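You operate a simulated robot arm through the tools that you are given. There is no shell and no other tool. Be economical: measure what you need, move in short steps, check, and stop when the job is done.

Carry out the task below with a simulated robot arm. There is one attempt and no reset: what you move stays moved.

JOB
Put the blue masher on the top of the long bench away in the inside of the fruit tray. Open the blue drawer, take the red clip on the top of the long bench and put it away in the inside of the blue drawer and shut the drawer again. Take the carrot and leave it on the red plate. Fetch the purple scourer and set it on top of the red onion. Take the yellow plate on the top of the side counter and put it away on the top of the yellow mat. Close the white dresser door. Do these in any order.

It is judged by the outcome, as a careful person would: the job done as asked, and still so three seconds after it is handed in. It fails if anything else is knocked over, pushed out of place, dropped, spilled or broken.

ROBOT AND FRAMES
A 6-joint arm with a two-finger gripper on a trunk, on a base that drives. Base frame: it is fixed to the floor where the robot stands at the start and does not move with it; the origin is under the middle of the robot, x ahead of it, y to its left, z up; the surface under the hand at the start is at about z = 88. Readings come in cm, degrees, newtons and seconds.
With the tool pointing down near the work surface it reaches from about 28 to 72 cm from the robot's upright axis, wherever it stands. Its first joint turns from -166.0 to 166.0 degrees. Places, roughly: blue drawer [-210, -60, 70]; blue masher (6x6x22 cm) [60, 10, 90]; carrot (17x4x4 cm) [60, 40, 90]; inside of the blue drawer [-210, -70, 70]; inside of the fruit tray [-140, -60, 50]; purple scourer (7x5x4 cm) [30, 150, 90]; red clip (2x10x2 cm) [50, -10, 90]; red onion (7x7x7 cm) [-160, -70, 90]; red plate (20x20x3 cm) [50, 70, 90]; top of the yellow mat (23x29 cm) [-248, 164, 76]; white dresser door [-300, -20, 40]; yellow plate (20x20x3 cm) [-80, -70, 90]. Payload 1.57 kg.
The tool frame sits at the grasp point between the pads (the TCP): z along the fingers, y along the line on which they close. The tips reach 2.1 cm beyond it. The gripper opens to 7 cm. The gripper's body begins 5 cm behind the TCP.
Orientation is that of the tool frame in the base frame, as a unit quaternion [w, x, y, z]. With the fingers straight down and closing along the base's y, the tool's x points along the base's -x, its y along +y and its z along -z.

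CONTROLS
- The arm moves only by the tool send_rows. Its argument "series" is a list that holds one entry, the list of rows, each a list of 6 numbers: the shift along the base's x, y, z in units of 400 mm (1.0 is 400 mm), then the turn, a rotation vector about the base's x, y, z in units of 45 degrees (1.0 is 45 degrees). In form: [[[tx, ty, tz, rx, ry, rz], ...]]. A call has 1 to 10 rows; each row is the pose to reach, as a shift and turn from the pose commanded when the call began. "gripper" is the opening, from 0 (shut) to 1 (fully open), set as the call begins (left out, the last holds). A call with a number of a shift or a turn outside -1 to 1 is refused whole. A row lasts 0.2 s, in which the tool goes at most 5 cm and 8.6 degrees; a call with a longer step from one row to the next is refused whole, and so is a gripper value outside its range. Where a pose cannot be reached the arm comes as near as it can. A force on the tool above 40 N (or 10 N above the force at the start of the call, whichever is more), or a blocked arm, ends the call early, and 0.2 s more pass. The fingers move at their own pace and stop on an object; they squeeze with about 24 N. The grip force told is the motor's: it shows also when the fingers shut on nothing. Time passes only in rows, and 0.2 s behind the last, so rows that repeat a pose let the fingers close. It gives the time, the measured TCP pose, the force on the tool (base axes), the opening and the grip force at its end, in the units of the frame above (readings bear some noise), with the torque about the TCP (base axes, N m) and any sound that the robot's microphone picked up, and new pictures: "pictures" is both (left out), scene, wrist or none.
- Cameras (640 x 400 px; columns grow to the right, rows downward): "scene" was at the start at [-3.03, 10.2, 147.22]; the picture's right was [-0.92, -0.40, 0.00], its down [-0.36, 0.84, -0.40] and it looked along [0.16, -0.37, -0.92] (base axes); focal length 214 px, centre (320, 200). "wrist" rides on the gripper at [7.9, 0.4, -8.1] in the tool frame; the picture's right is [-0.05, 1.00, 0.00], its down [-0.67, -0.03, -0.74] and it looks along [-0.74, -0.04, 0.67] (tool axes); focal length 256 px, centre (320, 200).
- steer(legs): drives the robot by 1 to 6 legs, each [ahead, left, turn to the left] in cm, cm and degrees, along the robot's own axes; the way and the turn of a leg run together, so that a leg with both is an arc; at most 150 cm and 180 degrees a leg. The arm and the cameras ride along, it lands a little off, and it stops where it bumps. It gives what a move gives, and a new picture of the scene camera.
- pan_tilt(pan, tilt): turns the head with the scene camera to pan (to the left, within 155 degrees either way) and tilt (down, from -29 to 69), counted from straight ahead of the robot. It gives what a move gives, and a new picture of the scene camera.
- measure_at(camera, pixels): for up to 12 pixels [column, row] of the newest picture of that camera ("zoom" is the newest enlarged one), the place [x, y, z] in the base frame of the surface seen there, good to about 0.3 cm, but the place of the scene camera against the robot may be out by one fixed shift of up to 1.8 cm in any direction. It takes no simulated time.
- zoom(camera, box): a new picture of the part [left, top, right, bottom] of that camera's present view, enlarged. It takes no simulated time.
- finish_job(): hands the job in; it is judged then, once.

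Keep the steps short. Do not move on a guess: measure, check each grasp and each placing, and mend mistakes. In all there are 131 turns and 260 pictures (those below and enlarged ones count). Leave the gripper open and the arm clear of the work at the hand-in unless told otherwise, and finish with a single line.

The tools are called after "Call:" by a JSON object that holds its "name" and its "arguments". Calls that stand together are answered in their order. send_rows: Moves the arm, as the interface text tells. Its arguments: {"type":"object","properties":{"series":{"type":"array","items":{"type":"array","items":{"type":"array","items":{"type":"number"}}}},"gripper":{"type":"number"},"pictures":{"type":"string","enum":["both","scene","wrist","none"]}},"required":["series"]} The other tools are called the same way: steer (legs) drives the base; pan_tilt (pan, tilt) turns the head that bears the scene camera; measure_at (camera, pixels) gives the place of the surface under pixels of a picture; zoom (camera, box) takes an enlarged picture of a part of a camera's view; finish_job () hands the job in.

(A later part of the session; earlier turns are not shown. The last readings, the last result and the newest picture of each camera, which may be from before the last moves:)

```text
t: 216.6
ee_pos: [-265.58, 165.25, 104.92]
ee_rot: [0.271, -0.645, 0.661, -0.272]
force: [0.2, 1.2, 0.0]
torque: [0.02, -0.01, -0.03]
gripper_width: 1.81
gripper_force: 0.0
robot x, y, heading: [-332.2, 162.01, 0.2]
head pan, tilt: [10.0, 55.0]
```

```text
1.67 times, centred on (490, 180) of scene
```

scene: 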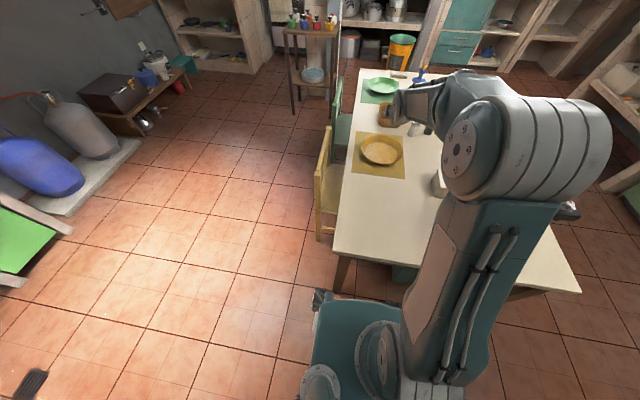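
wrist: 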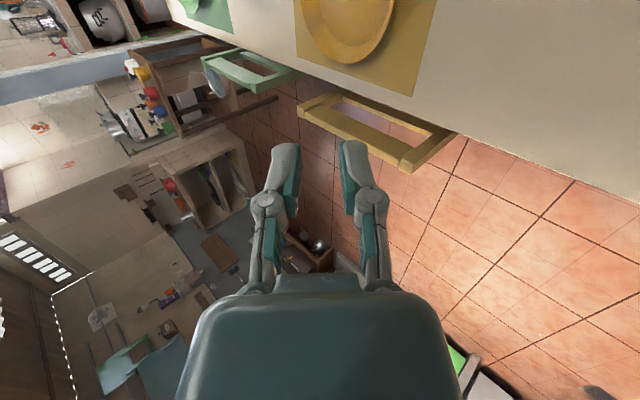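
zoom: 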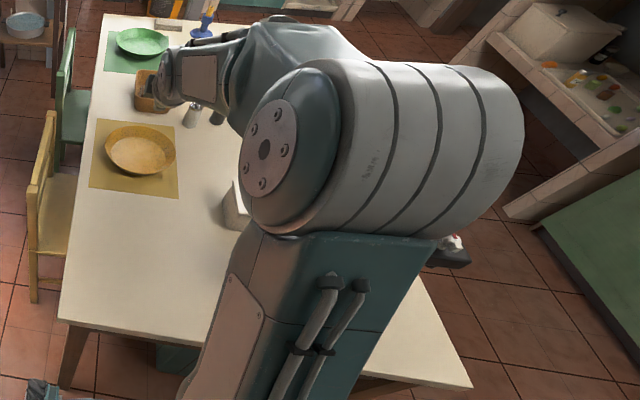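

Drive straight back (away from the thermos) and check it.

Call:
{"name": "steer", "arguments": {"legs": [[-45, 0, 0]]}}

Call:
{"name": "measure_at", "arguments": {"camera": "scene", "pixels": [[320, 200]]}}

Call:
{"name": "pan_tilt", "arguments": {"pan": -10, "tilt": 40}}

```text
t: 219.4
ee_pos: [-310.84, 165.26, 104.95]
ee_rot: [0.271, -0.646, 0.66, -0.272]
force: [0.5, 0.0, -0.3]
torque: [0.01, 0.02, 0.01]
gripper_width: 1.8
gripper_force: 0.1
robot x, y, heading: [-377.43, 161.38, 0.3]
head pan, tilt: [10.0, 55.0]
```

scene: 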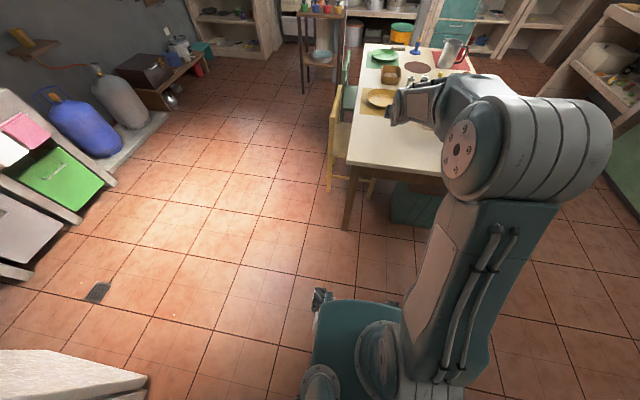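

```text
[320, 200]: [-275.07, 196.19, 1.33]
```

```text
t: 220.2
ee_pos: [-310.92, 165.3, 104.97]
ee_rot: [0.271, -0.646, 0.66, -0.271]
force: [0.0, -0.7, 0.3]
torque: [-0.01, -0.01, -0.01]
gripper_width: 1.79
gripper_force: 0.1
robot x, y, heading: [-377.26, 161.78, 0.4]
head pan, tilt: [-10.0, 40.0]
```

scene: 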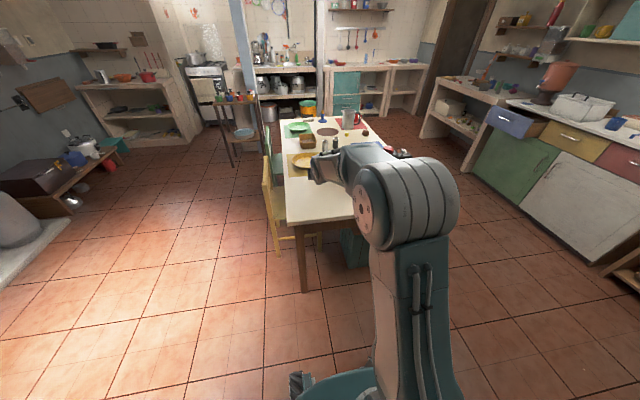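

Strafe right past the table, then check the thermos from the side.

Call:
{"name": "steer", "arguments": {"legs": [[0, -128, 0]]}}

Call:
{"name": "pan_tilt", "arguments": {"pan": 45, "tilt": 35}}

Call:
{"name": "zoom", "arguments": {"camera": "scene", "box": [220, 120, 420, 250]}}

```text
t: 226.7
ee_pos: [-310.58, 36.11, 104.95]
ee_rot: [0.27, -0.643, 0.663, -0.273]
force: [-0.1, 1.1, -0.1]
torque: [0.02, 0.01, -0.03]
gripper_width: 1.81
gripper_force: 0.1
robot x, y, heading: [-376.87, 32.53, -0.1]
head pan, tilt: [-10.0, 40.0]
```

scene: 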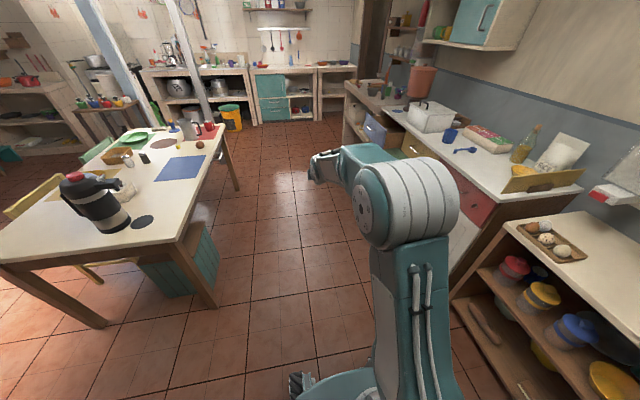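

```text
t: 227.9
ee_pos: [-310.65, 35.88, 105.04]
ee_rot: [0.27, -0.643, 0.663, -0.273]
force: [1.0, 0.2, -0.1]
torque: [0.0, -0.03, 0.0]
gripper_width: 1.83
gripper_force: 0.1
robot x, y, heading: [-377.07, 32.54, -0.3]
head pan, tilt: [45.0, 35.0]
```

scene: 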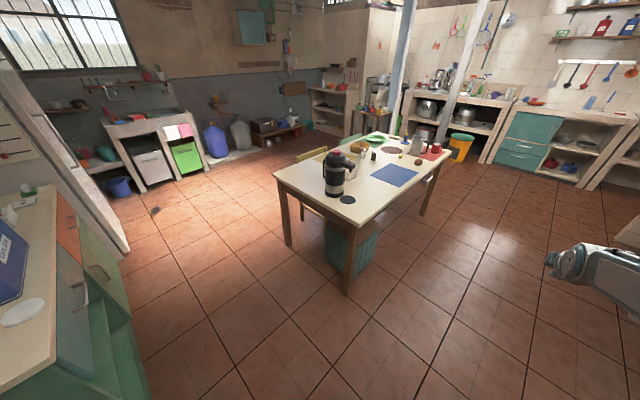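

```text
3.08 times, centred on (320, 185) of scene
```

zoom: 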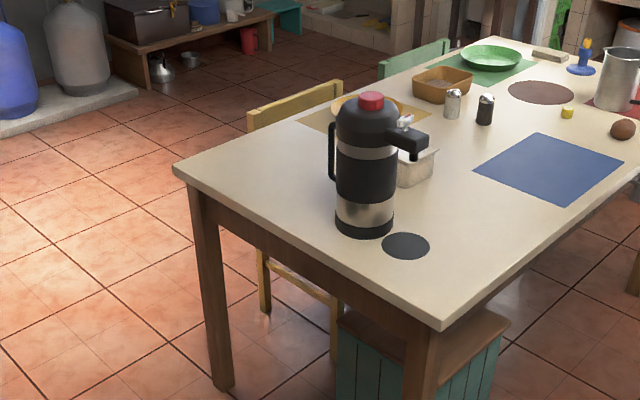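

Call:
{"name": "measure_at", "arguments": {"camera": "scene", "pixels": [[335, 150], [333, 175], [333, 192], [347, 200], [326, 190], [342, 190]]}}

Call:
{"name": "send_rows", "arguments": {"series": [[[-0.05, 0, 0.05, 0, 0, 0], [-0.1, 0, 0.1, 0, 0, 0], [-0.15, 0, 0.2, 0, 0, 0], [-0.2, 0, 0.3, 0, 0, 0], [-0.25, 0, 0.35, 0, 0, 0]]], "pictures": "none"}}

```text
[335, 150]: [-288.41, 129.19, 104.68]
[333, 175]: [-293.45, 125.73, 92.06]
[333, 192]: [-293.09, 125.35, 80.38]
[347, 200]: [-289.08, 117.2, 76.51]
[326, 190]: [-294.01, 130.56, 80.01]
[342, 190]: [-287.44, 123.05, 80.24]
```

```text
t: 229.1
ee_pos: [-320.57, 35.91, 119.14]
ee_rot: [0.27, -0.644, 0.662, -0.274]
force: [0.2, 0.0, -0.9]
torque: [-0.01, 0.01, 0.02]
gripper_width: 1.83
gripper_force: 0.1
robot x, y, heading: [-377.16, 32.53, -0.3]
head pan, tilt: [45.0, 35.0]
```

Thermos stands upright at essentially its old place. Untilt the tool and drive to the long bench for the clip.

Call:
{"name": "send_rows", "arguments": {"series": [[[0, 0, 0, 0, 0.18, 0], [0, 0, 0, 0, 0.36, 0], [0, 0, 0, 0, 0.54, 0], [0, 0, 0, 0, 0.72, 0], [0, 0, 0, 0, 0.9, 0], [0, 0, 0, 0, 1.0, 0], [0, 0, 0, 0, 1.0, 0]]], "gripper": 1, "pictures": "none"}}

Call:
{"name": "steer", "arguments": {"legs": [[150, 0, 0], [150, 0, 0], [70, -28, 0]]}}

Call:
{"name": "pan_tilt", "arguments": {"pan": -5, "tilt": 50}}

Call:
{"name": "send_rows", "arguments": {"series": [[[0, 0, 0, 0, 0, 0]]], "pictures": "wrist"}}

```text
t: 230.7
ee_pos: [-320.54, 35.84, 119.04]
ee_rot: [-0.004, -0.698, 0.716, -0.005]
force: [-0.8, 0.4, -0.4]
torque: [-0.03, -0.01, 0.02]
gripper_width: 7.02
gripper_force: 0.1
robot x, y, heading: [-376.88, 32.64, -0.1]
head pan, tilt: [45.0, 35.0]
```

```text
t: 249.0
ee_pos: [51.64, 6.38, 118.97]
ee_rot: [-0.004, -0.697, 0.717, -0.006]
force: [-0.2, -0.3, 0.0]
torque: [-0.02, -0.01, 0.03]
gripper_width: 7.03
gripper_force: 0.1
robot x, y, heading: [-4.94, 3.15, -0.5]
head pan, tilt: [45.0, 35.0]
```

scene: 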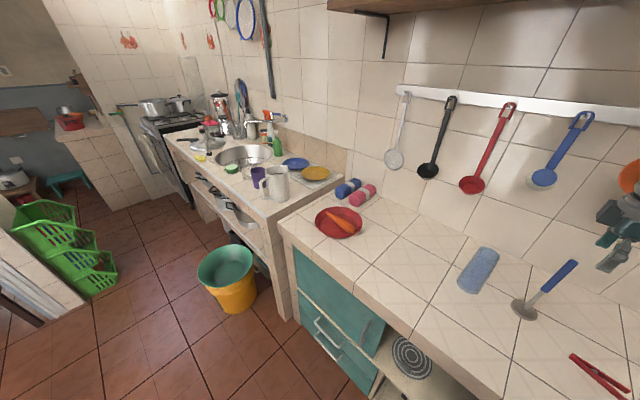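

```text
t: 250.2
ee_pos: [51.51, 6.27, 119.07]
ee_rot: [-0.004, -0.697, 0.717, -0.007]
force: [-0.3, -0.2, -0.9]
torque: [-0.01, -0.01, -0.01]
gripper_width: 7.03
gripper_force: 0.0
robot x, y, heading: [-4.79, 3.35, -0.4]
head pan, tilt: [-5.0, 50.0]
```

scene: 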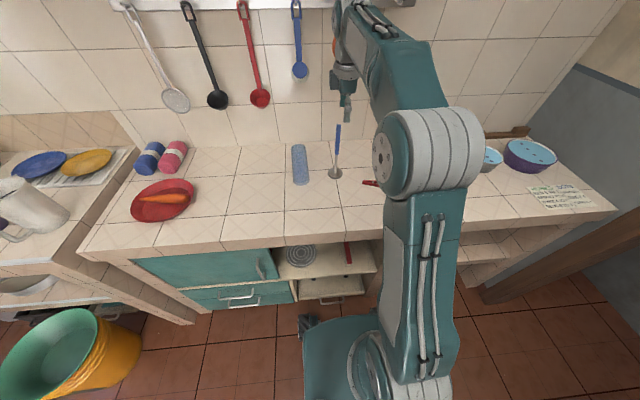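

```text
t: 250.6
ee_pos: [51.67, 6.26, 118.99]
ee_rot: [-0.003, -0.697, 0.717, -0.007]
force: [-0.3, 0.0, -0.3]
torque: [-0.03, -0.01, -0.04]
gripper_width: 6.98
gripper_force: 0.1
robot x, y, heading: [-4.63, 3.14, -0.3]
head pan, tilt: [-5.0, 50.0]
```

wrist: 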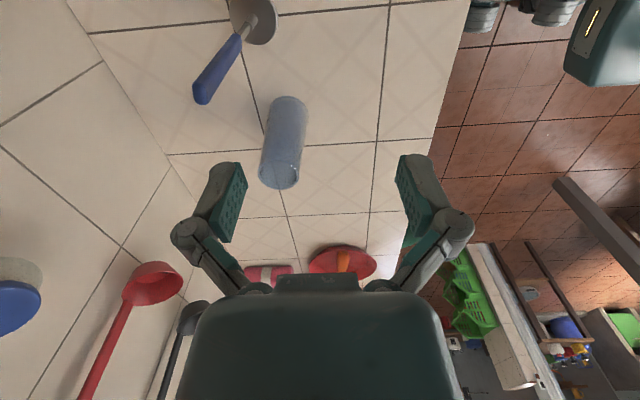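

Masher stands upright near (57,9). Move above the clip at height.

Call:
{"name": "send_rows", "arguments": {"series": [[[-0.02, -0.1, 0, 0, 0, 0], [-0.04, -0.2, 0, 0, 0, 0], [-0.04, -0.3, 0, 0, 0, 0], [-0.04, -0.4, 0, 0, 0, 0], [-0.04, -0.5, 0, 0, 0, 0], [-0.04, -0.5, -0.08, 0, 0, 0]]], "pictures": "wrist"}}

```text
t: 251.9
ee_pos: [49.86, -13.74, 115.83]
ee_rot: [-0.003, -0.697, 0.717, -0.006]
force: [-0.7, 0.1, -0.1]
torque: [0.01, -0.02, 0.04]
gripper_width: 6.99
gripper_force: 0.0
robot x, y, heading: [-4.66, 3.36, -0.3]
head pan, tilt: [-5.0, 50.0]
```

wrist: 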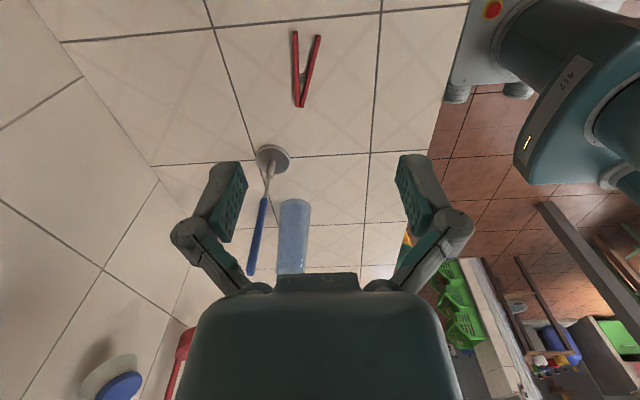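

Call:
{"name": "measure_at", "arguments": {"camera": "wrist", "pixels": [[294, 35], [318, 38], [299, 104], [303, 75], [296, 75], [310, 75], [308, 90], [275, 158], [250, 268], [262, 205]]}}

Call:
{"name": "zoom", "arguments": {"camera": "wrist", "box": [240, 10, 370, 130]}}

```text
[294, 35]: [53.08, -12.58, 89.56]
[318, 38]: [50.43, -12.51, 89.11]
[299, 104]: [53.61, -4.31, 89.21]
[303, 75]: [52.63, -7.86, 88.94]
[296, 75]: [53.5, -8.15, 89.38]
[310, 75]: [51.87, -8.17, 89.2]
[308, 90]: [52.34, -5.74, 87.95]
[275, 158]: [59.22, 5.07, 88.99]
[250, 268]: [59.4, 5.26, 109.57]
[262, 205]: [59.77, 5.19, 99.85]
```

```text
3.33 times, centred on (305, 70) of wrist
```

zoom: 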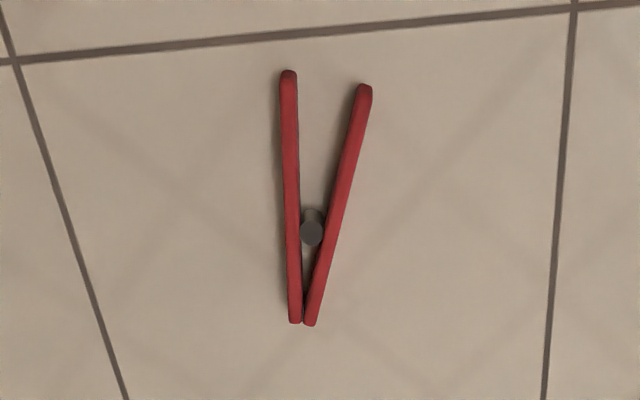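

Clip pin near (52.7,-7). Go above it, aligned by -9°, then down.

Call:
{"name": "send_rows", "arguments": {"series": [[[0.035, 0.08, -0.05, 0, 0, -0.1], [0.071, 0.1685, -0.08, 0, 0, -0.195], [0.071, 0.1685, -0.19, 0, 0, -0.195], [0.071, 0.1685, -0.3, 0, 0, -0.195], [0.071, 0.1685, -0.4, 0, 0, -0.195], [0.071, 0.1685, -0.47, 0, 0, -0.195], [0.071, 0.1685, -0.47, 0, 0, -0.195]]], "gripper": 0.7, "pictures": "wrist"}}

```text
t: 253.6
ee_pos: [52.75, -7.01, 97.03]
ee_rot: [-0.004, -0.641, 0.768, -0.005]
force: [1.1, -0.6, 0.1]
torque: [0.01, 0.02, -0.03]
gripper_width: 4.91
gripper_force: 0.0
robot x, y, heading: [-4.99, 3.02, -0.2]
head pan, tilt: [-5.0, 50.0]
```

wrist: 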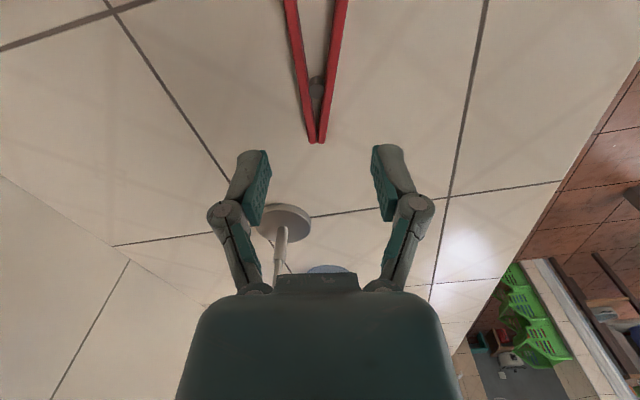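

Aligned. Lower, close, lift.

Call:
{"name": "send_rows", "arguments": {"series": [[[0, 0, -0.08, 0, 0, 0], [0, 0, -0.15, 0, 0, 0], [0, 0, -0.171, 0, 0, 0], [0, 0, -0.171, 0, 0, 0]]], "pictures": "wrist"}}

Call:
{"name": "send_rows", "arguments": {"series": [[[0, 0, 0, 0, 0, 0], [0, 0, 0, 0, 0, 0], [0, 0, 0, 0, 0, 0], [0, 0, 0, 0, 0, 0]]], "gripper": 0, "pictures": "none"}}

Call:
{"name": "send_rows", "arguments": {"series": [[[0, 0, 0.1, 0, 0, 0], [0, 0, 0.2, 0, 0, 0], [0, 0, 0.3, 0, 0, 0], [0, 0, 0.4, 0, 0, 0], [0, 0, 0.5, 0, 0, 0], [-0.1, 0, 0.55, 0, 0, 0], [-0.2, 0, 0.6, 0, 0, 0], [-0.28, 0, 0.65, 0, 0, 0], [-0.28, 0, 0.7, 0, 0, 0]]], "pictures": "wrist"}}

```text
t: 254.6
ee_pos: [52.81, -7.02, 90.13]
ee_rot: [-0.004, -0.641, 0.768, -0.007]
force: [0.0, 0.5, 0.3]
torque: [-0.05, 0.01, 0.0]
gripper_width: 4.88
gripper_force: 0.0
robot x, y, heading: [-5.19, 3.17, -0.4]
head pan, tilt: [-5.0, 50.0]
```

wrist: 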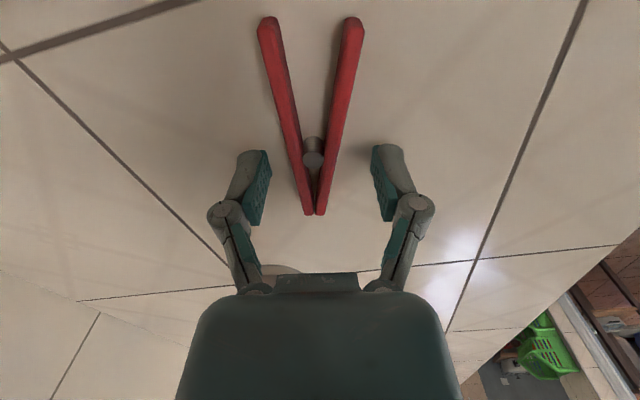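

```text
t: 255.6
ee_pos: [52.72, -7.15, 90.36]
ee_rot: [-0.004, -0.641, 0.768, -0.006]
force: [0.6, -0.5, 4.5]
torque: [0.01, -0.03, 0.01]
gripper_width: 2.01
gripper_force: 23.4
robot x, y, heading: [-5.19, 3.23, -0.0]
head pan, tilt: [-5.0, 50.0]
```

```text
t: 257.6
ee_pos: [41.56, -7.17, 118.15]
ee_rot: [-0.004, -0.641, 0.768, -0.006]
force: [0.6, 0.4, -1.1]
torque: [-0.01, -0.03, 0.0]
gripper_width: 2.03
gripper_force: 24.0
robot x, y, heading: [-4.96, 2.81, -0.2]
head pan, tilt: [-5.0, 50.0]
```

wrist: 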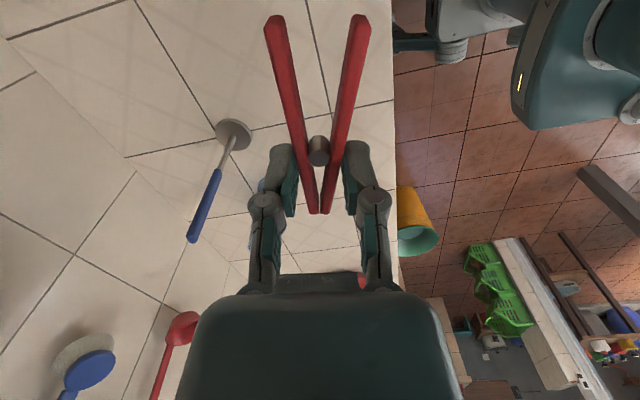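

Clip held. Drive back, turn to face the drawer unit and go to x≈-205.

Call:
{"name": "steer", "arguments": {"legs": [[-35, 0, 0], [0, 27, 0], [0, 0, -89.8], [0, -85, 0], [0, -82, 0], [8, 0, 0]]}}

Call:
{"name": "pan_tilt", "arguments": {"pan": 15, "tilt": 55}}

```text
t: 273.9
ee_pos: [-216.0, -24.0, 118.17]
ee_rot: [-0.007, 0.086, 0.996, -0.002]
force: [0.0, 0.2, 0.3]
torque: [0.0, 0.01, 0.01]
gripper_width: 1.97
gripper_force: 24.0
robot x, y, heading: [-206.53, 22.62, -89.7]
head pan, tilt: [-5.0, 50.0]
```

scene: 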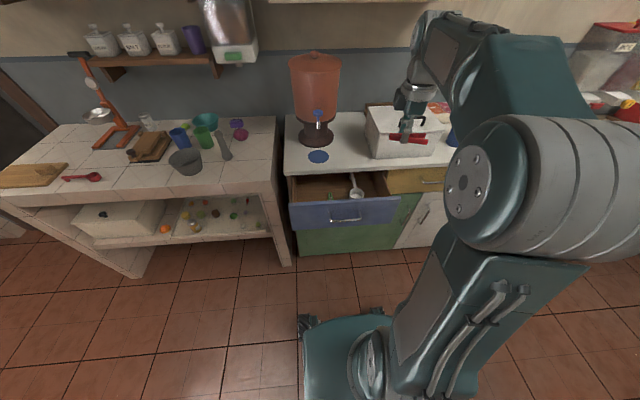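

```text
t: 274.7
ee_pos: [-216.16, -24.0, 118.16]
ee_rot: [-0.007, 0.086, 0.996, -0.001]
force: [0.4, 0.8, 0.1]
torque: [0.0, -0.02, 0.0]
gripper_width: 2.0
gripper_force: 23.5
robot x, y, heading: [-206.18, 22.53, -89.9]
head pan, tilt: [15.0, 55.0]
```

scene: 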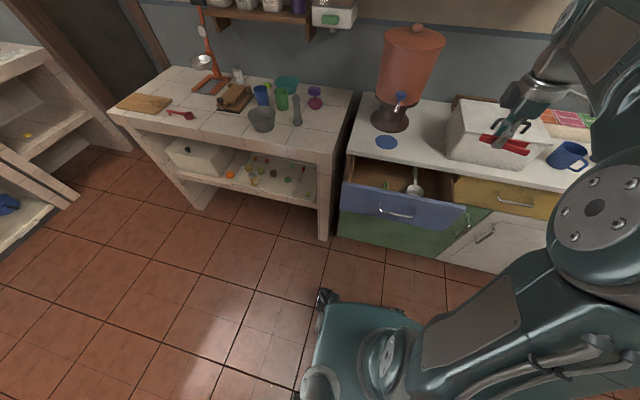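

Call:
{"name": "zoom", "arguments": {"camera": "scene", "box": [330, 130, 490, 240]}}

Call:
{"name": "measure_at", "arguments": {"camera": "scene", "pixels": [[348, 186], [465, 206], [360, 178], [372, 180], [385, 184], [414, 188], [400, 192], [430, 195], [360, 160], [400, 205], [395, 182]]}}

```text
3.64 times, centred on (410, 185) of scene
```

zoom: 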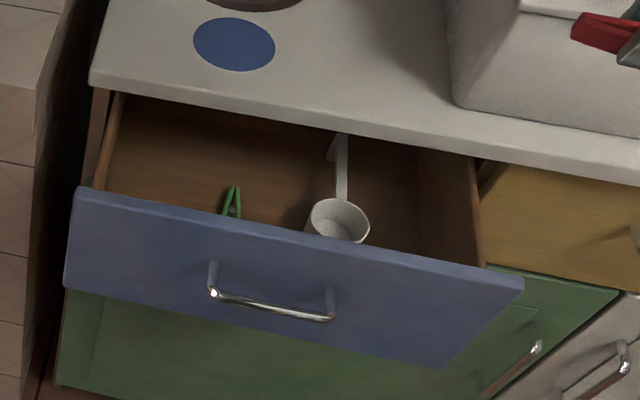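

```text
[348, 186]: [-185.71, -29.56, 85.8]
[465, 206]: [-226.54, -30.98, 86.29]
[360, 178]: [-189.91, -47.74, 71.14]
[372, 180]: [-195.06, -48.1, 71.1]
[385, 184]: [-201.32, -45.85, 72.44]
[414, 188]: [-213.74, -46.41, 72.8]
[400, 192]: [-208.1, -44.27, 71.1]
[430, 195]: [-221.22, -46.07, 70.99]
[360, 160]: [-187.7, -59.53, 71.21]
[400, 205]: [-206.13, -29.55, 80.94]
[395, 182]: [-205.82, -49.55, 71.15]
```

Free floor at the drawer's left part. Move above (-192,-38.5) and check with the wrist camera.

Call:
{"name": "send_rows", "arguments": {"series": [[[0.075, -0.045, -0.05, 0, 0, 0], [0.15, -0.09, -0.1, 0, 0, 0], [0.225, -0.135, -0.15, 0, 0, 0], [0.3, -0.18, -0.2, 0, 0, 0], [0.375, -0.225, -0.25, 0, 0, 0], [0.45, -0.27, -0.3, 0, 0, 0], [0.525, -0.315, -0.35, 0, 0, 0], [0.6, -0.36, -0.4, 0, 0, 0], [0.6, -0.36, -0.48, 0, 0, 0], [0.6, -0.36, -0.5, 0, 0, 0]]], "pictures": "both"}}

```text
t: 276.9
ee_pos: [-192.1, -38.56, 98.13]
ee_rot: [-0.007, 0.088, 0.996, -0.001]
force: [-0.6, -0.3, 0.2]
torque: [-0.01, -0.04, -0.03]
gripper_width: 1.95
gripper_force: 24.7
robot x, y, heading: [-206.06, 22.33, -89.8]
head pan, tilt: [15.0, 55.0]
```

scene: 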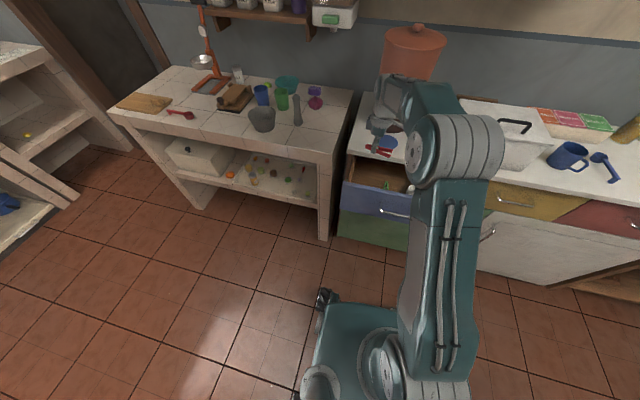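
wrist: 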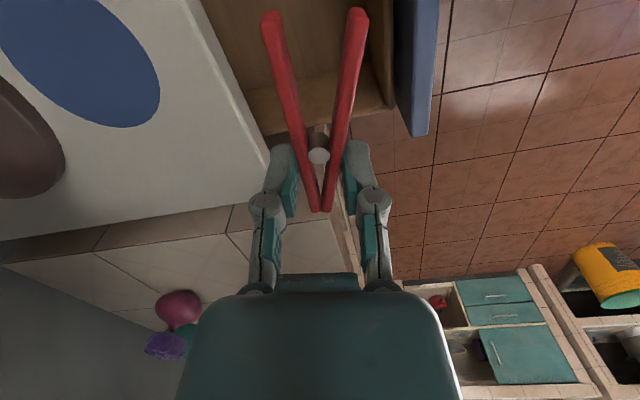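

Call:
{"name": "measure_at", "arguments": {"camera": "wrist", "pixels": [[310, 40], [315, 70], [385, 60], [350, 100], [270, 120], [230, 20], [395, 30], [415, 60], [250, 130], [265, 150]]}}

```text
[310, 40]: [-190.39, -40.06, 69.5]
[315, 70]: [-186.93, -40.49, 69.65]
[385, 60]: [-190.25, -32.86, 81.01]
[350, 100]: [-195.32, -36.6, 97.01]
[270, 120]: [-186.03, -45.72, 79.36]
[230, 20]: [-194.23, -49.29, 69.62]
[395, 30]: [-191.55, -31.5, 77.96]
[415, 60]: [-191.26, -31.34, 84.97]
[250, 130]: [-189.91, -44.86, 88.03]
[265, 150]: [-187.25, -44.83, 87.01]
```

Opening between counter edge (y -44.9) and drawer front (y -33) is enough. Lower to just above the drawer floor (69.6).

Call:
{"name": "send_rows", "arguments": {"series": [[[-0.01, 0.005, -0.1, 0, 0, 0], [-0.01, 0.005, -0.2, 0, 0, 0], [-0.01, 0.005, -0.3, 0, 0, 0], [-0.01, 0.005, -0.4, 0, 0, 0], [-0.01, 0.005, -0.5, 0, 0, 0], [-0.01, 0.005, -0.58, 0, 0, 0], [-0.01, 0.005, -0.62, 0, 0, 0], [-0.01, 0.005, -0.643, 0, 0, 0], [-0.01, 0.005, -0.643, 0, 0, 0]]], "pictures": "wrist"}}

```text
t: 278.9
ee_pos: [-192.56, -38.06, 72.34]
ee_rot: [-0.007, 0.086, 0.996, 0.0]
force: [-0.7, 0.3, -0.6]
torque: [0.01, 0.0, 0.03]
gripper_width: 1.99
gripper_force: 24.0
robot x, y, heading: [-206.24, 22.92, -89.9]
head pan, tilt: [15.0, 55.0]
```

wrist: 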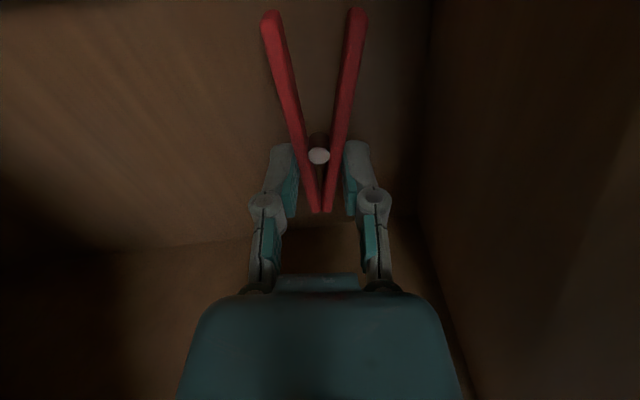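

Inside the drawer, clear. Open moderately and rise straight up.

Call:
{"name": "send_rows", "arguments": {"series": [[[0, 0, 0, 0, 0, 0], [0, 0, 0, 0, 0, 0], [0, 0, 0, 0, 0, 0]]], "gripper": 0.6, "pictures": "none"}}

Call:
{"name": "send_rows", "arguments": {"series": [[[0, 0, 0.1, 0, 0, 0], [0, 0, 0.2, 0, 0, 0], [0, 0, 0.3, 0, 0, 0], [0, 0, 0.4, 0, 0, 0], [0, 0, 0.5, 0, 0, 0], [0, 0, 0.6, 0, 0, 0], [0, 0, 0.7, 0, 0, 0], [0, 0, 0.8, 0, 0, 0]]], "pictures": "both"}}

Call:
{"name": "zoom", "arguments": {"camera": "scene", "box": [330, 130, 490, 240]}}

```text
t: 279.7
ee_pos: [-192.55, -38.14, 72.51]
ee_rot: [-0.007, 0.086, 0.996, -0.001]
force: [-0.2, -0.4, 0.9]
torque: [-0.01, -0.01, 0.01]
gripper_width: 4.21
gripper_force: 0.1
robot x, y, heading: [-206.07, 22.74, -90.1]
head pan, tilt: [15.0, 55.0]
```

```text
t: 281.5
ee_pos: [-192.43, -38.39, 104.34]
ee_rot: [-0.007, 0.086, 0.996, 0.0]
force: [0.2, 0.0, -0.9]
torque: [-0.02, 0.01, -0.01]
gripper_width: 4.22
gripper_force: 0.0
robot x, y, heading: [-206.38, 22.28, -90.0]
head pan, tilt: [15.0, 55.0]
```

scene: 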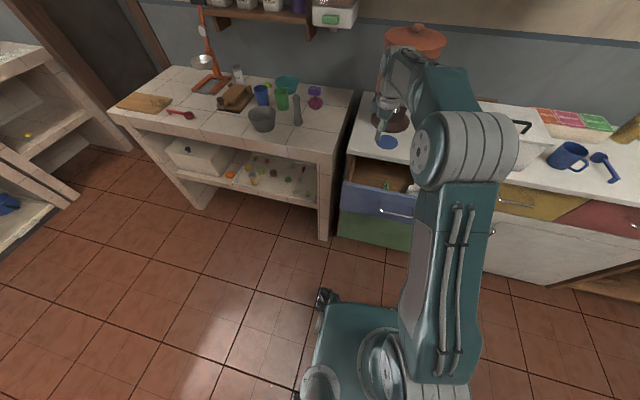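
wrist: 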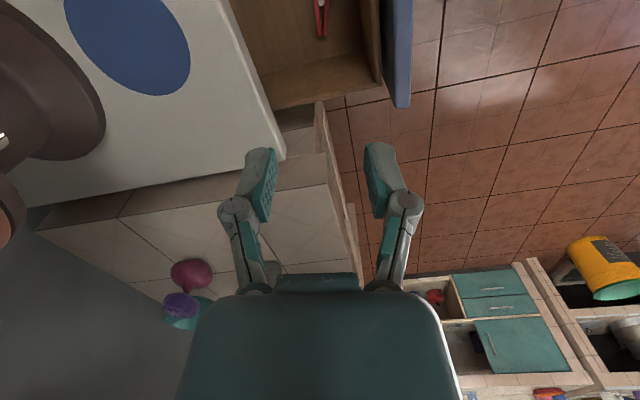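

```text
3.64 times, centred on (410, 185) of scene
```

zoom: 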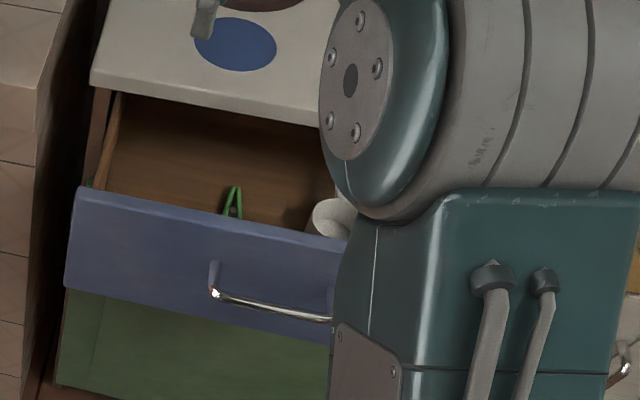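

Clip lies in the drawer. Now prepare to push the drawer shut: close fingers, move in front, tilt 45°.

Call:
{"name": "send_rows", "arguments": {"series": [[[-0.05, 0.06, 0, 0, 0, 0], [-0.1, 0.14, 0, -0.12, 0, 0], [-0.15, 0.22, 0, -0.28, 0, 0], [-0.2, 0.3, 0, -0.44, 0, 0], [-0.25, 0.36, 0, -0.6, 0, 0], [-0.3, 0.42, 0, -0.76, 0, 0], [-0.34, 0.42, -0.05, -0.9, 0, 0], [-0.34, 0.42, -0.1, -1.0, 0, 0], [-0.34, 0.42, -0.1, -1.0, 0, 0]]], "gripper": 0, "pictures": "scene"}}

```text
t: 283.5
ee_pos: [-205.86, -21.41, 100.88]
ee_rot: [0.034, 0.079, 0.923, -0.376]
force: [-0.9, 1.2, 0.3]
torque: [-0.02, 0.03, 0.0]
gripper_width: 0.0
gripper_force: 24.2
out of reach, approached as far as the arm can: row 8, 9
robot x, y, heading: [-206.44, 22.03, -90.1]
head pan, tilt: [15.0, 55.0]
```

scene: 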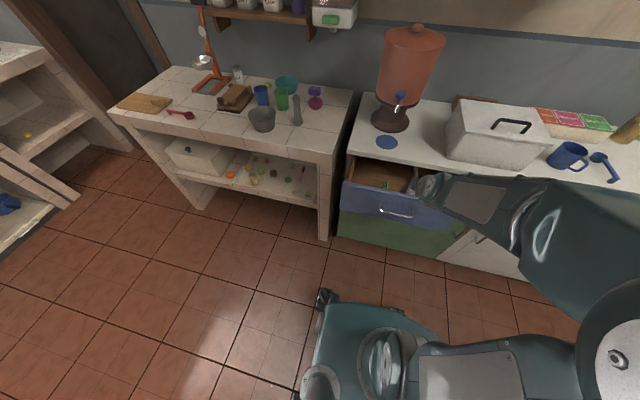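

Lower to z≈83 in front of the panel.

Call:
{"name": "send_rows", "arguments": {"series": [[[0, -0.04, -0.1, 0, 0, 0], [0, -0.06, -0.2, 0, 0, 0], [0, -0.06, -0.3, 0, 0, 0], [0, -0.06, -0.4, 0, 0, 0], [0, -0.06, -0.4475, 0, 0, 0], [0, -0.06, -0.4475, 0, 0, 0]]], "pictures": "both"}}

```text
t: 284.9
ee_pos: [-205.66, -23.9, 82.72]
ee_rot: [0.027, 0.083, 0.92, -0.383]
force: [0.2, 0.2, 0.3]
torque: [0.04, -0.02, -0.01]
gripper_width: 0.02
gripper_force: 24.7
robot x, y, heading: [-206.31, 22.14, -89.9]
head pan, tilt: [15.0, 55.0]
```

scene: 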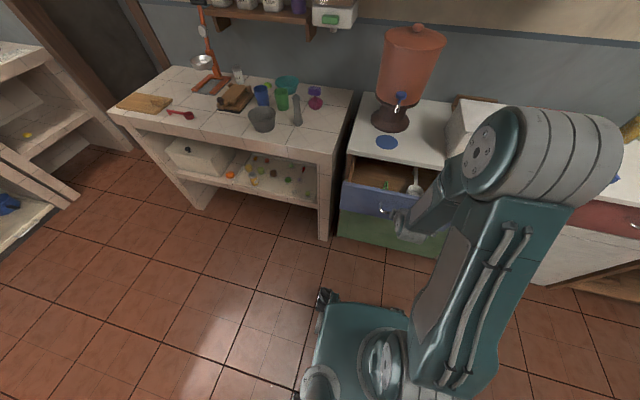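
wrist: 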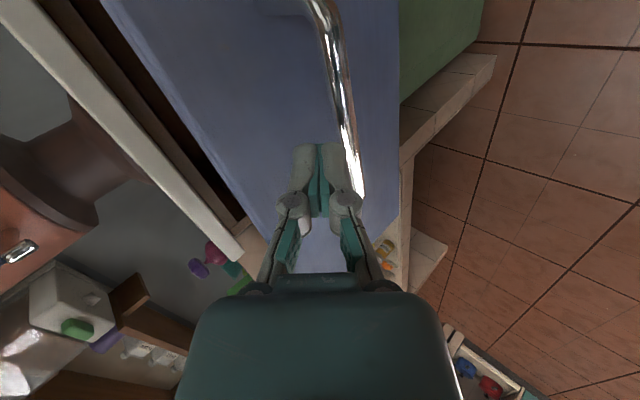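

Fingers are above the bar, facing the panel. Push -y.

Call:
{"name": "send_rows", "arguments": {"series": [[[0, -0.08, 0, 0, 0, 0], [0, -0.12, 0, 0, 0, 0], [0, -0.17, 0, 0, 0, 0], [0, -0.22, 0, 0, 0, 0], [0, -0.27, 0, 0, 0, 0], [0, -0.32, 0, 0, 0, 0], [0, -0.37, 0, 0, 0, 0], [0, -0.42, 0, 0, 0, 0], [0, -0.46, 0, 0, 0, 0], [0, -0.49, 0, 0, 0, 0]]], "pictures": "scene"}}

```text
t: 287.1
ee_pos: [-205.8, -43.54, 82.88]
ee_rot: [0.026, 0.082, 0.92, -0.382]
force: [-0.9, 0.2, 1.1]
torque: [0.01, -0.01, 0.02]
gripper_width: 0.01
gripper_force: 23.9
robot x, y, heading: [-206.04, 23.06, -89.8]
head pan, tilt: [15.0, 55.0]
```

scene: 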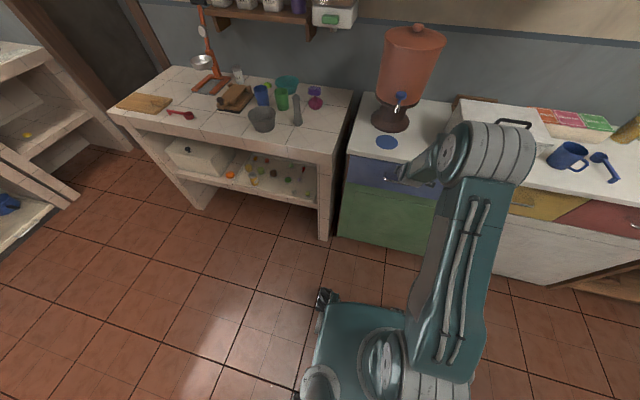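

Nearly shut. A little more, slowly, until contact.

Call:
{"name": "send_rows", "arguments": {"series": [[[0, -0.02, 0, 0, 0, 0], [0, -0.035, 0, 0, 0, 0], [0, -0.05, 0, 0, 0, 0], [0, -0.06, 0, 0, 0, 0], [0, -0.07, 0, 0, 0, 0], [0, -0.08, 0, 0, 0, 0]]], "pictures": "none"}}

```text
t: 287.8
ee_pos: [-205.61, -44.58, 82.75]
ee_rot: [0.026, 0.081, 0.922, -0.378]
force: [-0.1, 17.3, 8.6]
torque: [-0.1, -0.05, 0.07]
gripper_width: 0.0
gripper_force: 24.5
robot x, y, heading: [-206.18, 22.27, -90.2]
head pan, tilt: [15.0, 55.0]
stopped in row 3: the force on the tool passed its limit at 50 N (the readings are from after the stop); the commanded pose is now the measured one
```

Firm stop: drawer shut. Retreat and check.

Call:
{"name": "send_rows", "arguments": {"series": [[[0, 0.08, 0.02, 0, 0, 0], [0, 0.18, 0.04, 0, 0, 0], [0, 0.28, 0.08, 0, 0, 0], [0, 0.32, 0.18, 0, 0, 0], [0, 0.32, 0.28, 0, 0, 0], [0, 0.32, 0.38, 0, 0, 0], [0, 0.32, 0.48, 0, 0, 0], [0, 0.32, 0.58, 0, 0, 0], [0, 0.32, 0.68, 0, 0, 0]]], "pictures": "scene"}}

Call:
{"name": "measure_at", "arguments": {"camera": "scene", "pixels": [[370, 170], [420, 205], [360, 210], [345, 165], [380, 215]]}}

Call:
{"name": "zoom", "arguments": {"camera": "scene", "box": [320, 120, 480, 240]}}

```text
t: 289.8
ee_pos: [-205.54, -31.87, 109.93]
ee_rot: [0.033, 0.088, 0.921, -0.378]
force: [-2.0, -1.2, 0.7]
torque: [-0.02, -0.08, 0.1]
gripper_width: 0.0
gripper_force: 23.8
out of reach, approached as far as the arm can: row 7, 8
robot x, y, heading: [-206.05, 22.65, -89.8]
head pan, tilt: [15.0, 55.0]
```

scene: 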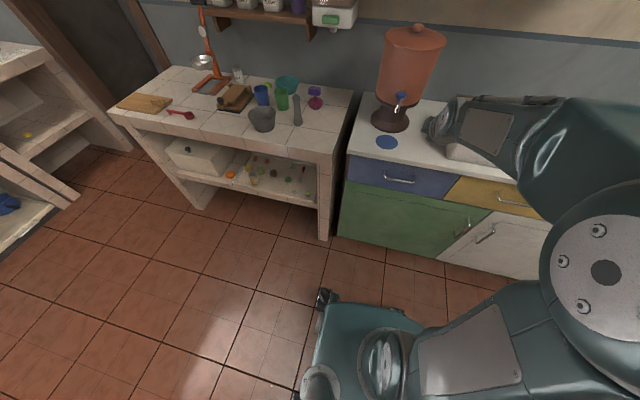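

```text
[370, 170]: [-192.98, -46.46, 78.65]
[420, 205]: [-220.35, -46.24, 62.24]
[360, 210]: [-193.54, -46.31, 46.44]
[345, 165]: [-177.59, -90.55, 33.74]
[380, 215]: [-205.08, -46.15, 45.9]
```

```text
3.33 times, centred on (400, 180) of scene
```

zoom: 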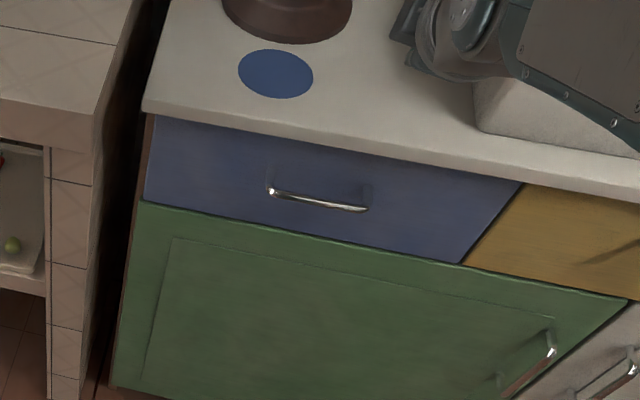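

Drawer is shut. Now study the fruit tray on the lower shelf.

Call:
{"name": "zoom", "arguments": {"camera": "scene", "box": [150, 90, 350, 240]}}

Call:
{"name": "measure_at", "arguments": {"camera": "scene", "pixels": [[240, 176], [310, 197], [316, 180], [255, 160], [270, 183], [285, 190], [295, 185], [262, 135], [320, 152], [230, 183], [252, 182], [300, 170]]}}

```text
2.67 times, centred on (250, 165) of scene
```

zoom: 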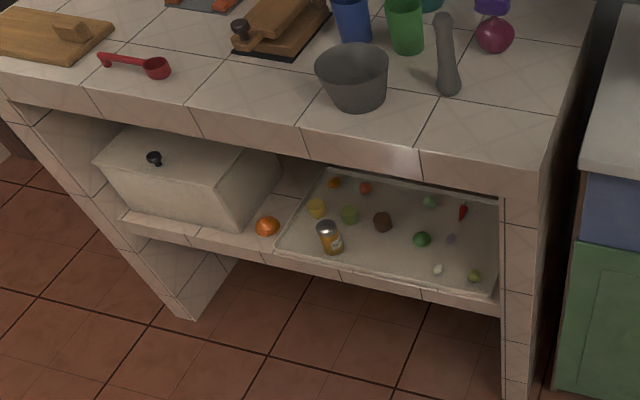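

```text
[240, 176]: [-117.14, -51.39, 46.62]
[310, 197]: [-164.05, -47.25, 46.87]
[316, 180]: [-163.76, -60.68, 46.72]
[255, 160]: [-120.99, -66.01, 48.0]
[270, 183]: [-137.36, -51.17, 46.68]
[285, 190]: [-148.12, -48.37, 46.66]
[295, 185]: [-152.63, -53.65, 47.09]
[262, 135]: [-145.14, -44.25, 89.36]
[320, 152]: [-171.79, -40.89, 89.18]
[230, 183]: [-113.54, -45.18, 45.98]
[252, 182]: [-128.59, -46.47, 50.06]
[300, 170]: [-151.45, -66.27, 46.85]
```

Tray: x -118..-165, floor z≈45.3, front free spot near (-141,-50.5) between jar and egg, good for standing the masher upright. Untilt the arm and drive back to the bench.

Call:
{"name": "send_rows", "arguments": {"series": [[[0, 0, 0.04, 0.18, 0, 0], [0, 0, 0.08, 0.36, 0, 0], [0, 0, 0.12, 0.54, 0, 0], [0, 0, 0.16, 0.72, 0, 0], [0, 0, 0.2, 0.9, 0, 0], [0, 0.05, 0.23, 0.99, 0, 0], [0, 0.1, 0.23, 0.99, 0, 0]]], "gripper": 1, "pictures": "none"}}

Call:
{"name": "steer", "arguments": {"legs": [[-8, 0, 0], [0, 90, 0], [0, 78, 0], [0, 0, 89.8], [36, -25, 0]]}}

Call:
{"name": "pan_tilt", "arguments": {"pan": 5, "tilt": 45}}

```text
t: 291.4
ee_pos: [-205.82, -28.0, 119.18]
ee_rot: [-0.007, 0.087, 0.996, 0.0]
force: [0.0, -0.3, 0.5]
torque: [0.02, 0.02, 0.03]
gripper_width: 7.0
gripper_force: 0.1
robot x, y, heading: [-205.93, 22.28, -90.0]
head pan, tilt: [15.0, 55.0]
```

```text
t: 306.7
ee_pos: [48.91, 7.78, 119.22]
ee_rot: [-0.005, -0.647, 0.763, -0.005]
force: [0.2, -0.2, -0.1]
torque: [-0.02, 0.0, -0.01]
gripper_width: 7.01
gripper_force: 0.1
robot x, y, heading: [-1.62, 6.78, 0.5]
head pan, tilt: [15.0, 55.0]
```

scene: 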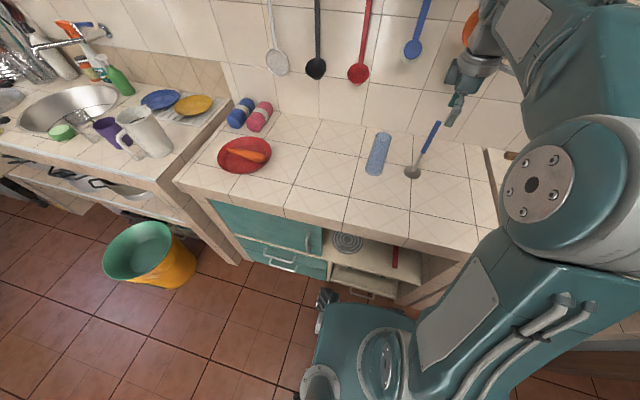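

```text
t: 307.4
ee_pos: [49.0, 7.8, 119.26]
ee_rot: [-0.004, -0.646, 0.763, -0.006]
force: [0.3, 0.0, -0.9]
torque: [0.0, -0.01, -0.02]
gripper_width: 6.99
gripper_force: 0.1
robot x, y, heading: [-1.26, 7.0, 0.3]
head pan, tilt: [5.0, 45.0]
```

scene: 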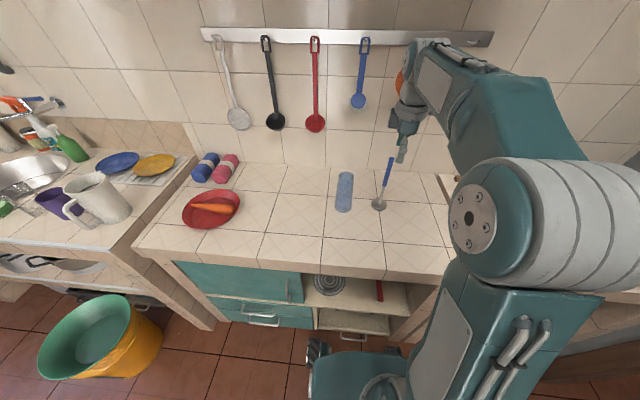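

Rotate the wrist -80° so fingers close along y (masher at ~(59.3,5.2)), staying high and back.

Call:
{"name": "send_rows", "arguments": {"series": [[[-0.03, 0, 0, 0, 0, -0.18], [-0.06, 0, 0, 0, 0, -0.36], [-0.1, 0, 0, 0, 0, -0.54], [-0.1, -0.03, 0, 0, 0, -0.72], [-0.1, -0.06, 0, 0, 0, -0.894]]], "pictures": "none"}}

Call:
{"name": "send_rows", "arguments": {"series": [[[0, 0, 0, 0, 0, -0.18], [0, 0, 0, 0, 0, -0.36], [0, 0, 0, 0, 0, -0.54], [0, 0, 0, 0, 0, -0.72], [0, 0, 0, 0, 0, -0.894]]], "pictures": "none"}}

Call:
{"name": "send_rows", "arguments": {"series": [[[0, 0, 0, 0, -0.18, 0], [0, 0, 0, 0, -0.36, 0], [0, 0, 0, 0, -0.54, 0], [0, 0, 0, 0, -0.72, 0], [0, 0, 0, 0, -0.9, 0], [0, 0, 0, 0, -1.0, 0], [0, 0, 0, 0, -1.0, 0]]], "pictures": "both"}}

```text
t: 308.6
ee_pos: [44.91, 5.2, 119.4]
ee_rot: [-0.005, -0.345, 0.938, -0.004]
force: [0.1, -1.3, -0.3]
torque: [-0.01, -0.01, 0.0]
gripper_width: 6.99
gripper_force: 0.1
robot x, y, heading: [-1.36, 7.0, 0.6]
head pan, tilt: [5.0, 45.0]
```

```text
t: 309.8
ee_pos: [44.97, 5.15, 119.31]
ee_rot: [-0.006, 0.0, 1.0, -0.003]
force: [-0.5, 0.3, 0.3]
torque: [0.01, 0.01, -0.02]
gripper_width: 7.02
gripper_force: 0.0
robot x, y, heading: [-1.51, 6.59, 0.5]
head pan, tilt: [5.0, 45.0]
```

```text
t: 311.4
ee_pos: [44.95, 5.25, 119.25]
ee_rot: [0.377, 0.0, 0.926, -0.003]
force: [-0.4, -0.8, 0.4]
torque: [0.0, 0.03, 0.01]
gripper_width: 7.0
gripper_force: 0.0
robot x, y, heading: [-1.51, 6.58, 0.3]
head pan, tilt: [5.0, 45.0]
```

scene: 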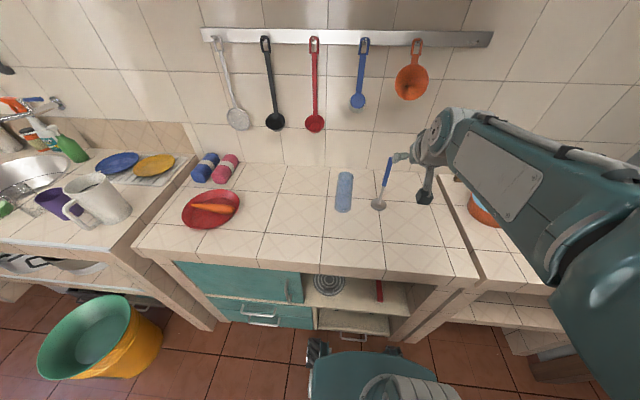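
wrist: 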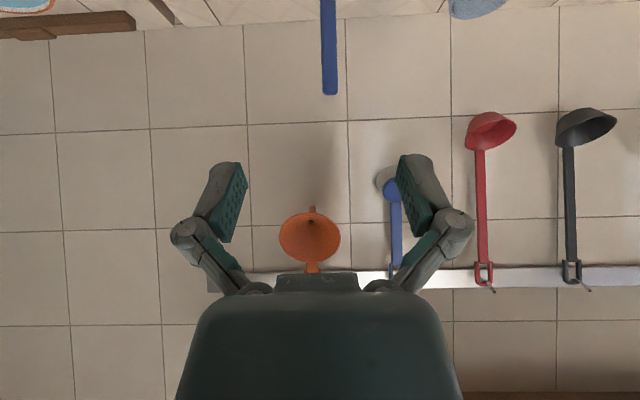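

Call:
{"name": "measure_at", "arguments": {"camera": "wrist", "pixels": [[329, 88], [328, 60], [328, 30], [328, 8]]}}

Call:
{"name": "send_rows", "arguments": {"series": [[[0, 0, -0.08, 0, -0.15, 0], [0, 0, -0.16, 0, -0.3, 0], [0, 0, -0.24, 0, -0.45, 0], [0, 0, -0.32, 0, -0.45, 0], [0, 0, -0.38, 0, -0.45, 0], [0, 0, -0.38, 0, -0.45, 0]]], "pictures": "both"}}

```text
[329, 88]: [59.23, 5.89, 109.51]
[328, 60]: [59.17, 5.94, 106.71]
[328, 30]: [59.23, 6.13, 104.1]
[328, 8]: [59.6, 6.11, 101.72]
```

```text
t: 312.8
ee_pos: [44.76, 5.19, 104.08]
ee_rot: [0.534, 0.001, 0.845, -0.003]
force: [0.7, -0.2, -0.4]
torque: [0.01, 0.03, 0.0]
gripper_width: 7.01
gripper_force: 0.1
out of reach, approached as far as the arm can: row 3, 4
robot x, y, heading: [-1.19, 6.74, 0.5]
head pan, tilt: [5.0, 45.0]
```

scene: 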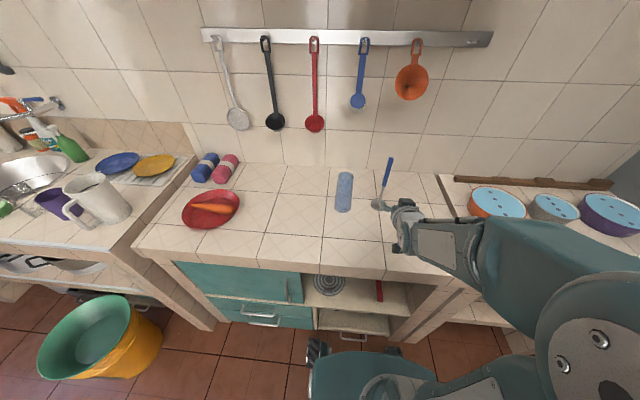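
wrist: 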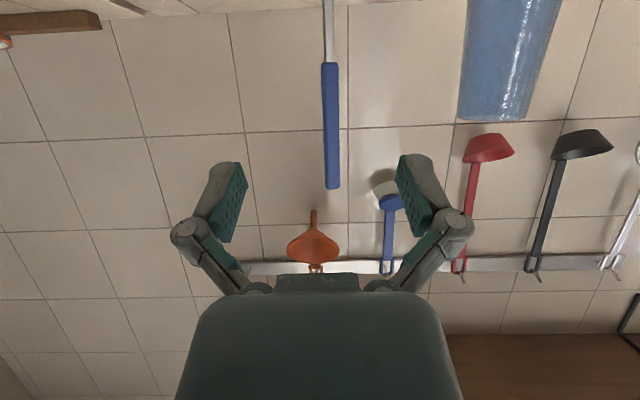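

Handle axis ≈(59.6,6.0), z 98–109.5. Advance to it at z≈103 and close.

Call:
{"name": "send_rows", "arguments": {"series": [[[0.09, 0.01, -0.005, 0, 0, 0], [0.18, 0.02, -0.01, 0, 0, 0], [0.27, 0.02, -0.02, 0, 0, 0], [0.33, 0.02, -0.027, 0, 0, 0], [0.371, 0.02, -0.027, 0, 0, 0], [0.371, 0.02, -0.027, 0, 0, 0]]], "gripper": 0.7, "pictures": "wrist"}}

```text
t: 314.2
ee_pos: [59.8, 6.03, 103.23]
ee_rot: [0.533, -0.001, 0.846, -0.002]
force: [-0.1, 0.3, 0.8]
torque: [0.0, 0.01, -0.02]
gripper_width: 4.9
gripper_force: 0.0
robot x, y, heading: [-1.32, 6.96, 0.6]
head pan, tilt: [5.0, 45.0]
```

wrist: 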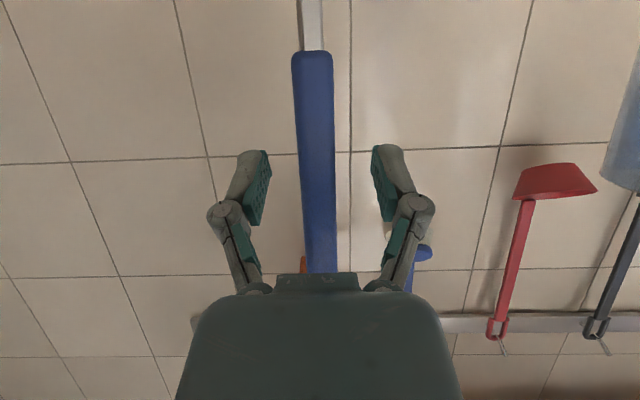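

Handle between the fingers. Close and lift.

Call:
{"name": "send_rows", "arguments": {"series": [[[0, 0, 0, 0, 0, 0], [0, 0, 0, 0, 0, 0], [0, 0, 0, 0, 0, 0], [0, 0, 0, 0, 0, 0]]], "gripper": 0, "pictures": "none"}}

Call:
{"name": "send_rows", "arguments": {"series": [[[0, 0, 0.05, 0, 0, 0], [0, 0, 0.12, 0, 0, 0], [-0.05, 0, 0.2, 0, 0, 0], [-0.1, 0, 0.25, 0, 0, 0], [-0.1, 0, 0.25, 0, 0, 0]]], "pictures": "both"}}

```text
t: 315.2
ee_pos: [59.76, 6.1, 103.06]
ee_rot: [0.534, 0.0, 0.846, -0.003]
force: [0.3, -0.2, 5.3]
torque: [0.03, -0.19, -0.02]
gripper_width: 1.49
gripper_force: 23.8
robot x, y, heading: [-1.49, 6.86, 0.7]
head pan, tilt: [5.0, 45.0]
```

```text
t: 316.4
ee_pos: [55.59, 6.06, 113.09]
ee_rot: [0.534, 0.0, 0.845, -0.003]
force: [0.3, 0.6, -1.1]
torque: [-0.01, -0.02, 0.0]
gripper_width: 1.48
gripper_force: 24.0
robot x, y, heading: [-1.3, 6.68, 0.4]
head pan, tilt: [5.0, 45.0]
```

scene: 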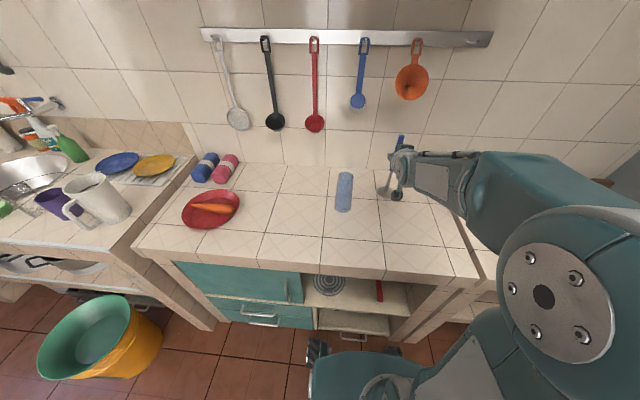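
wrist: 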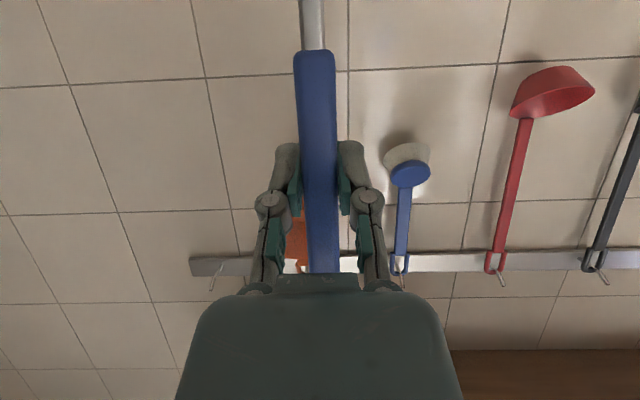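

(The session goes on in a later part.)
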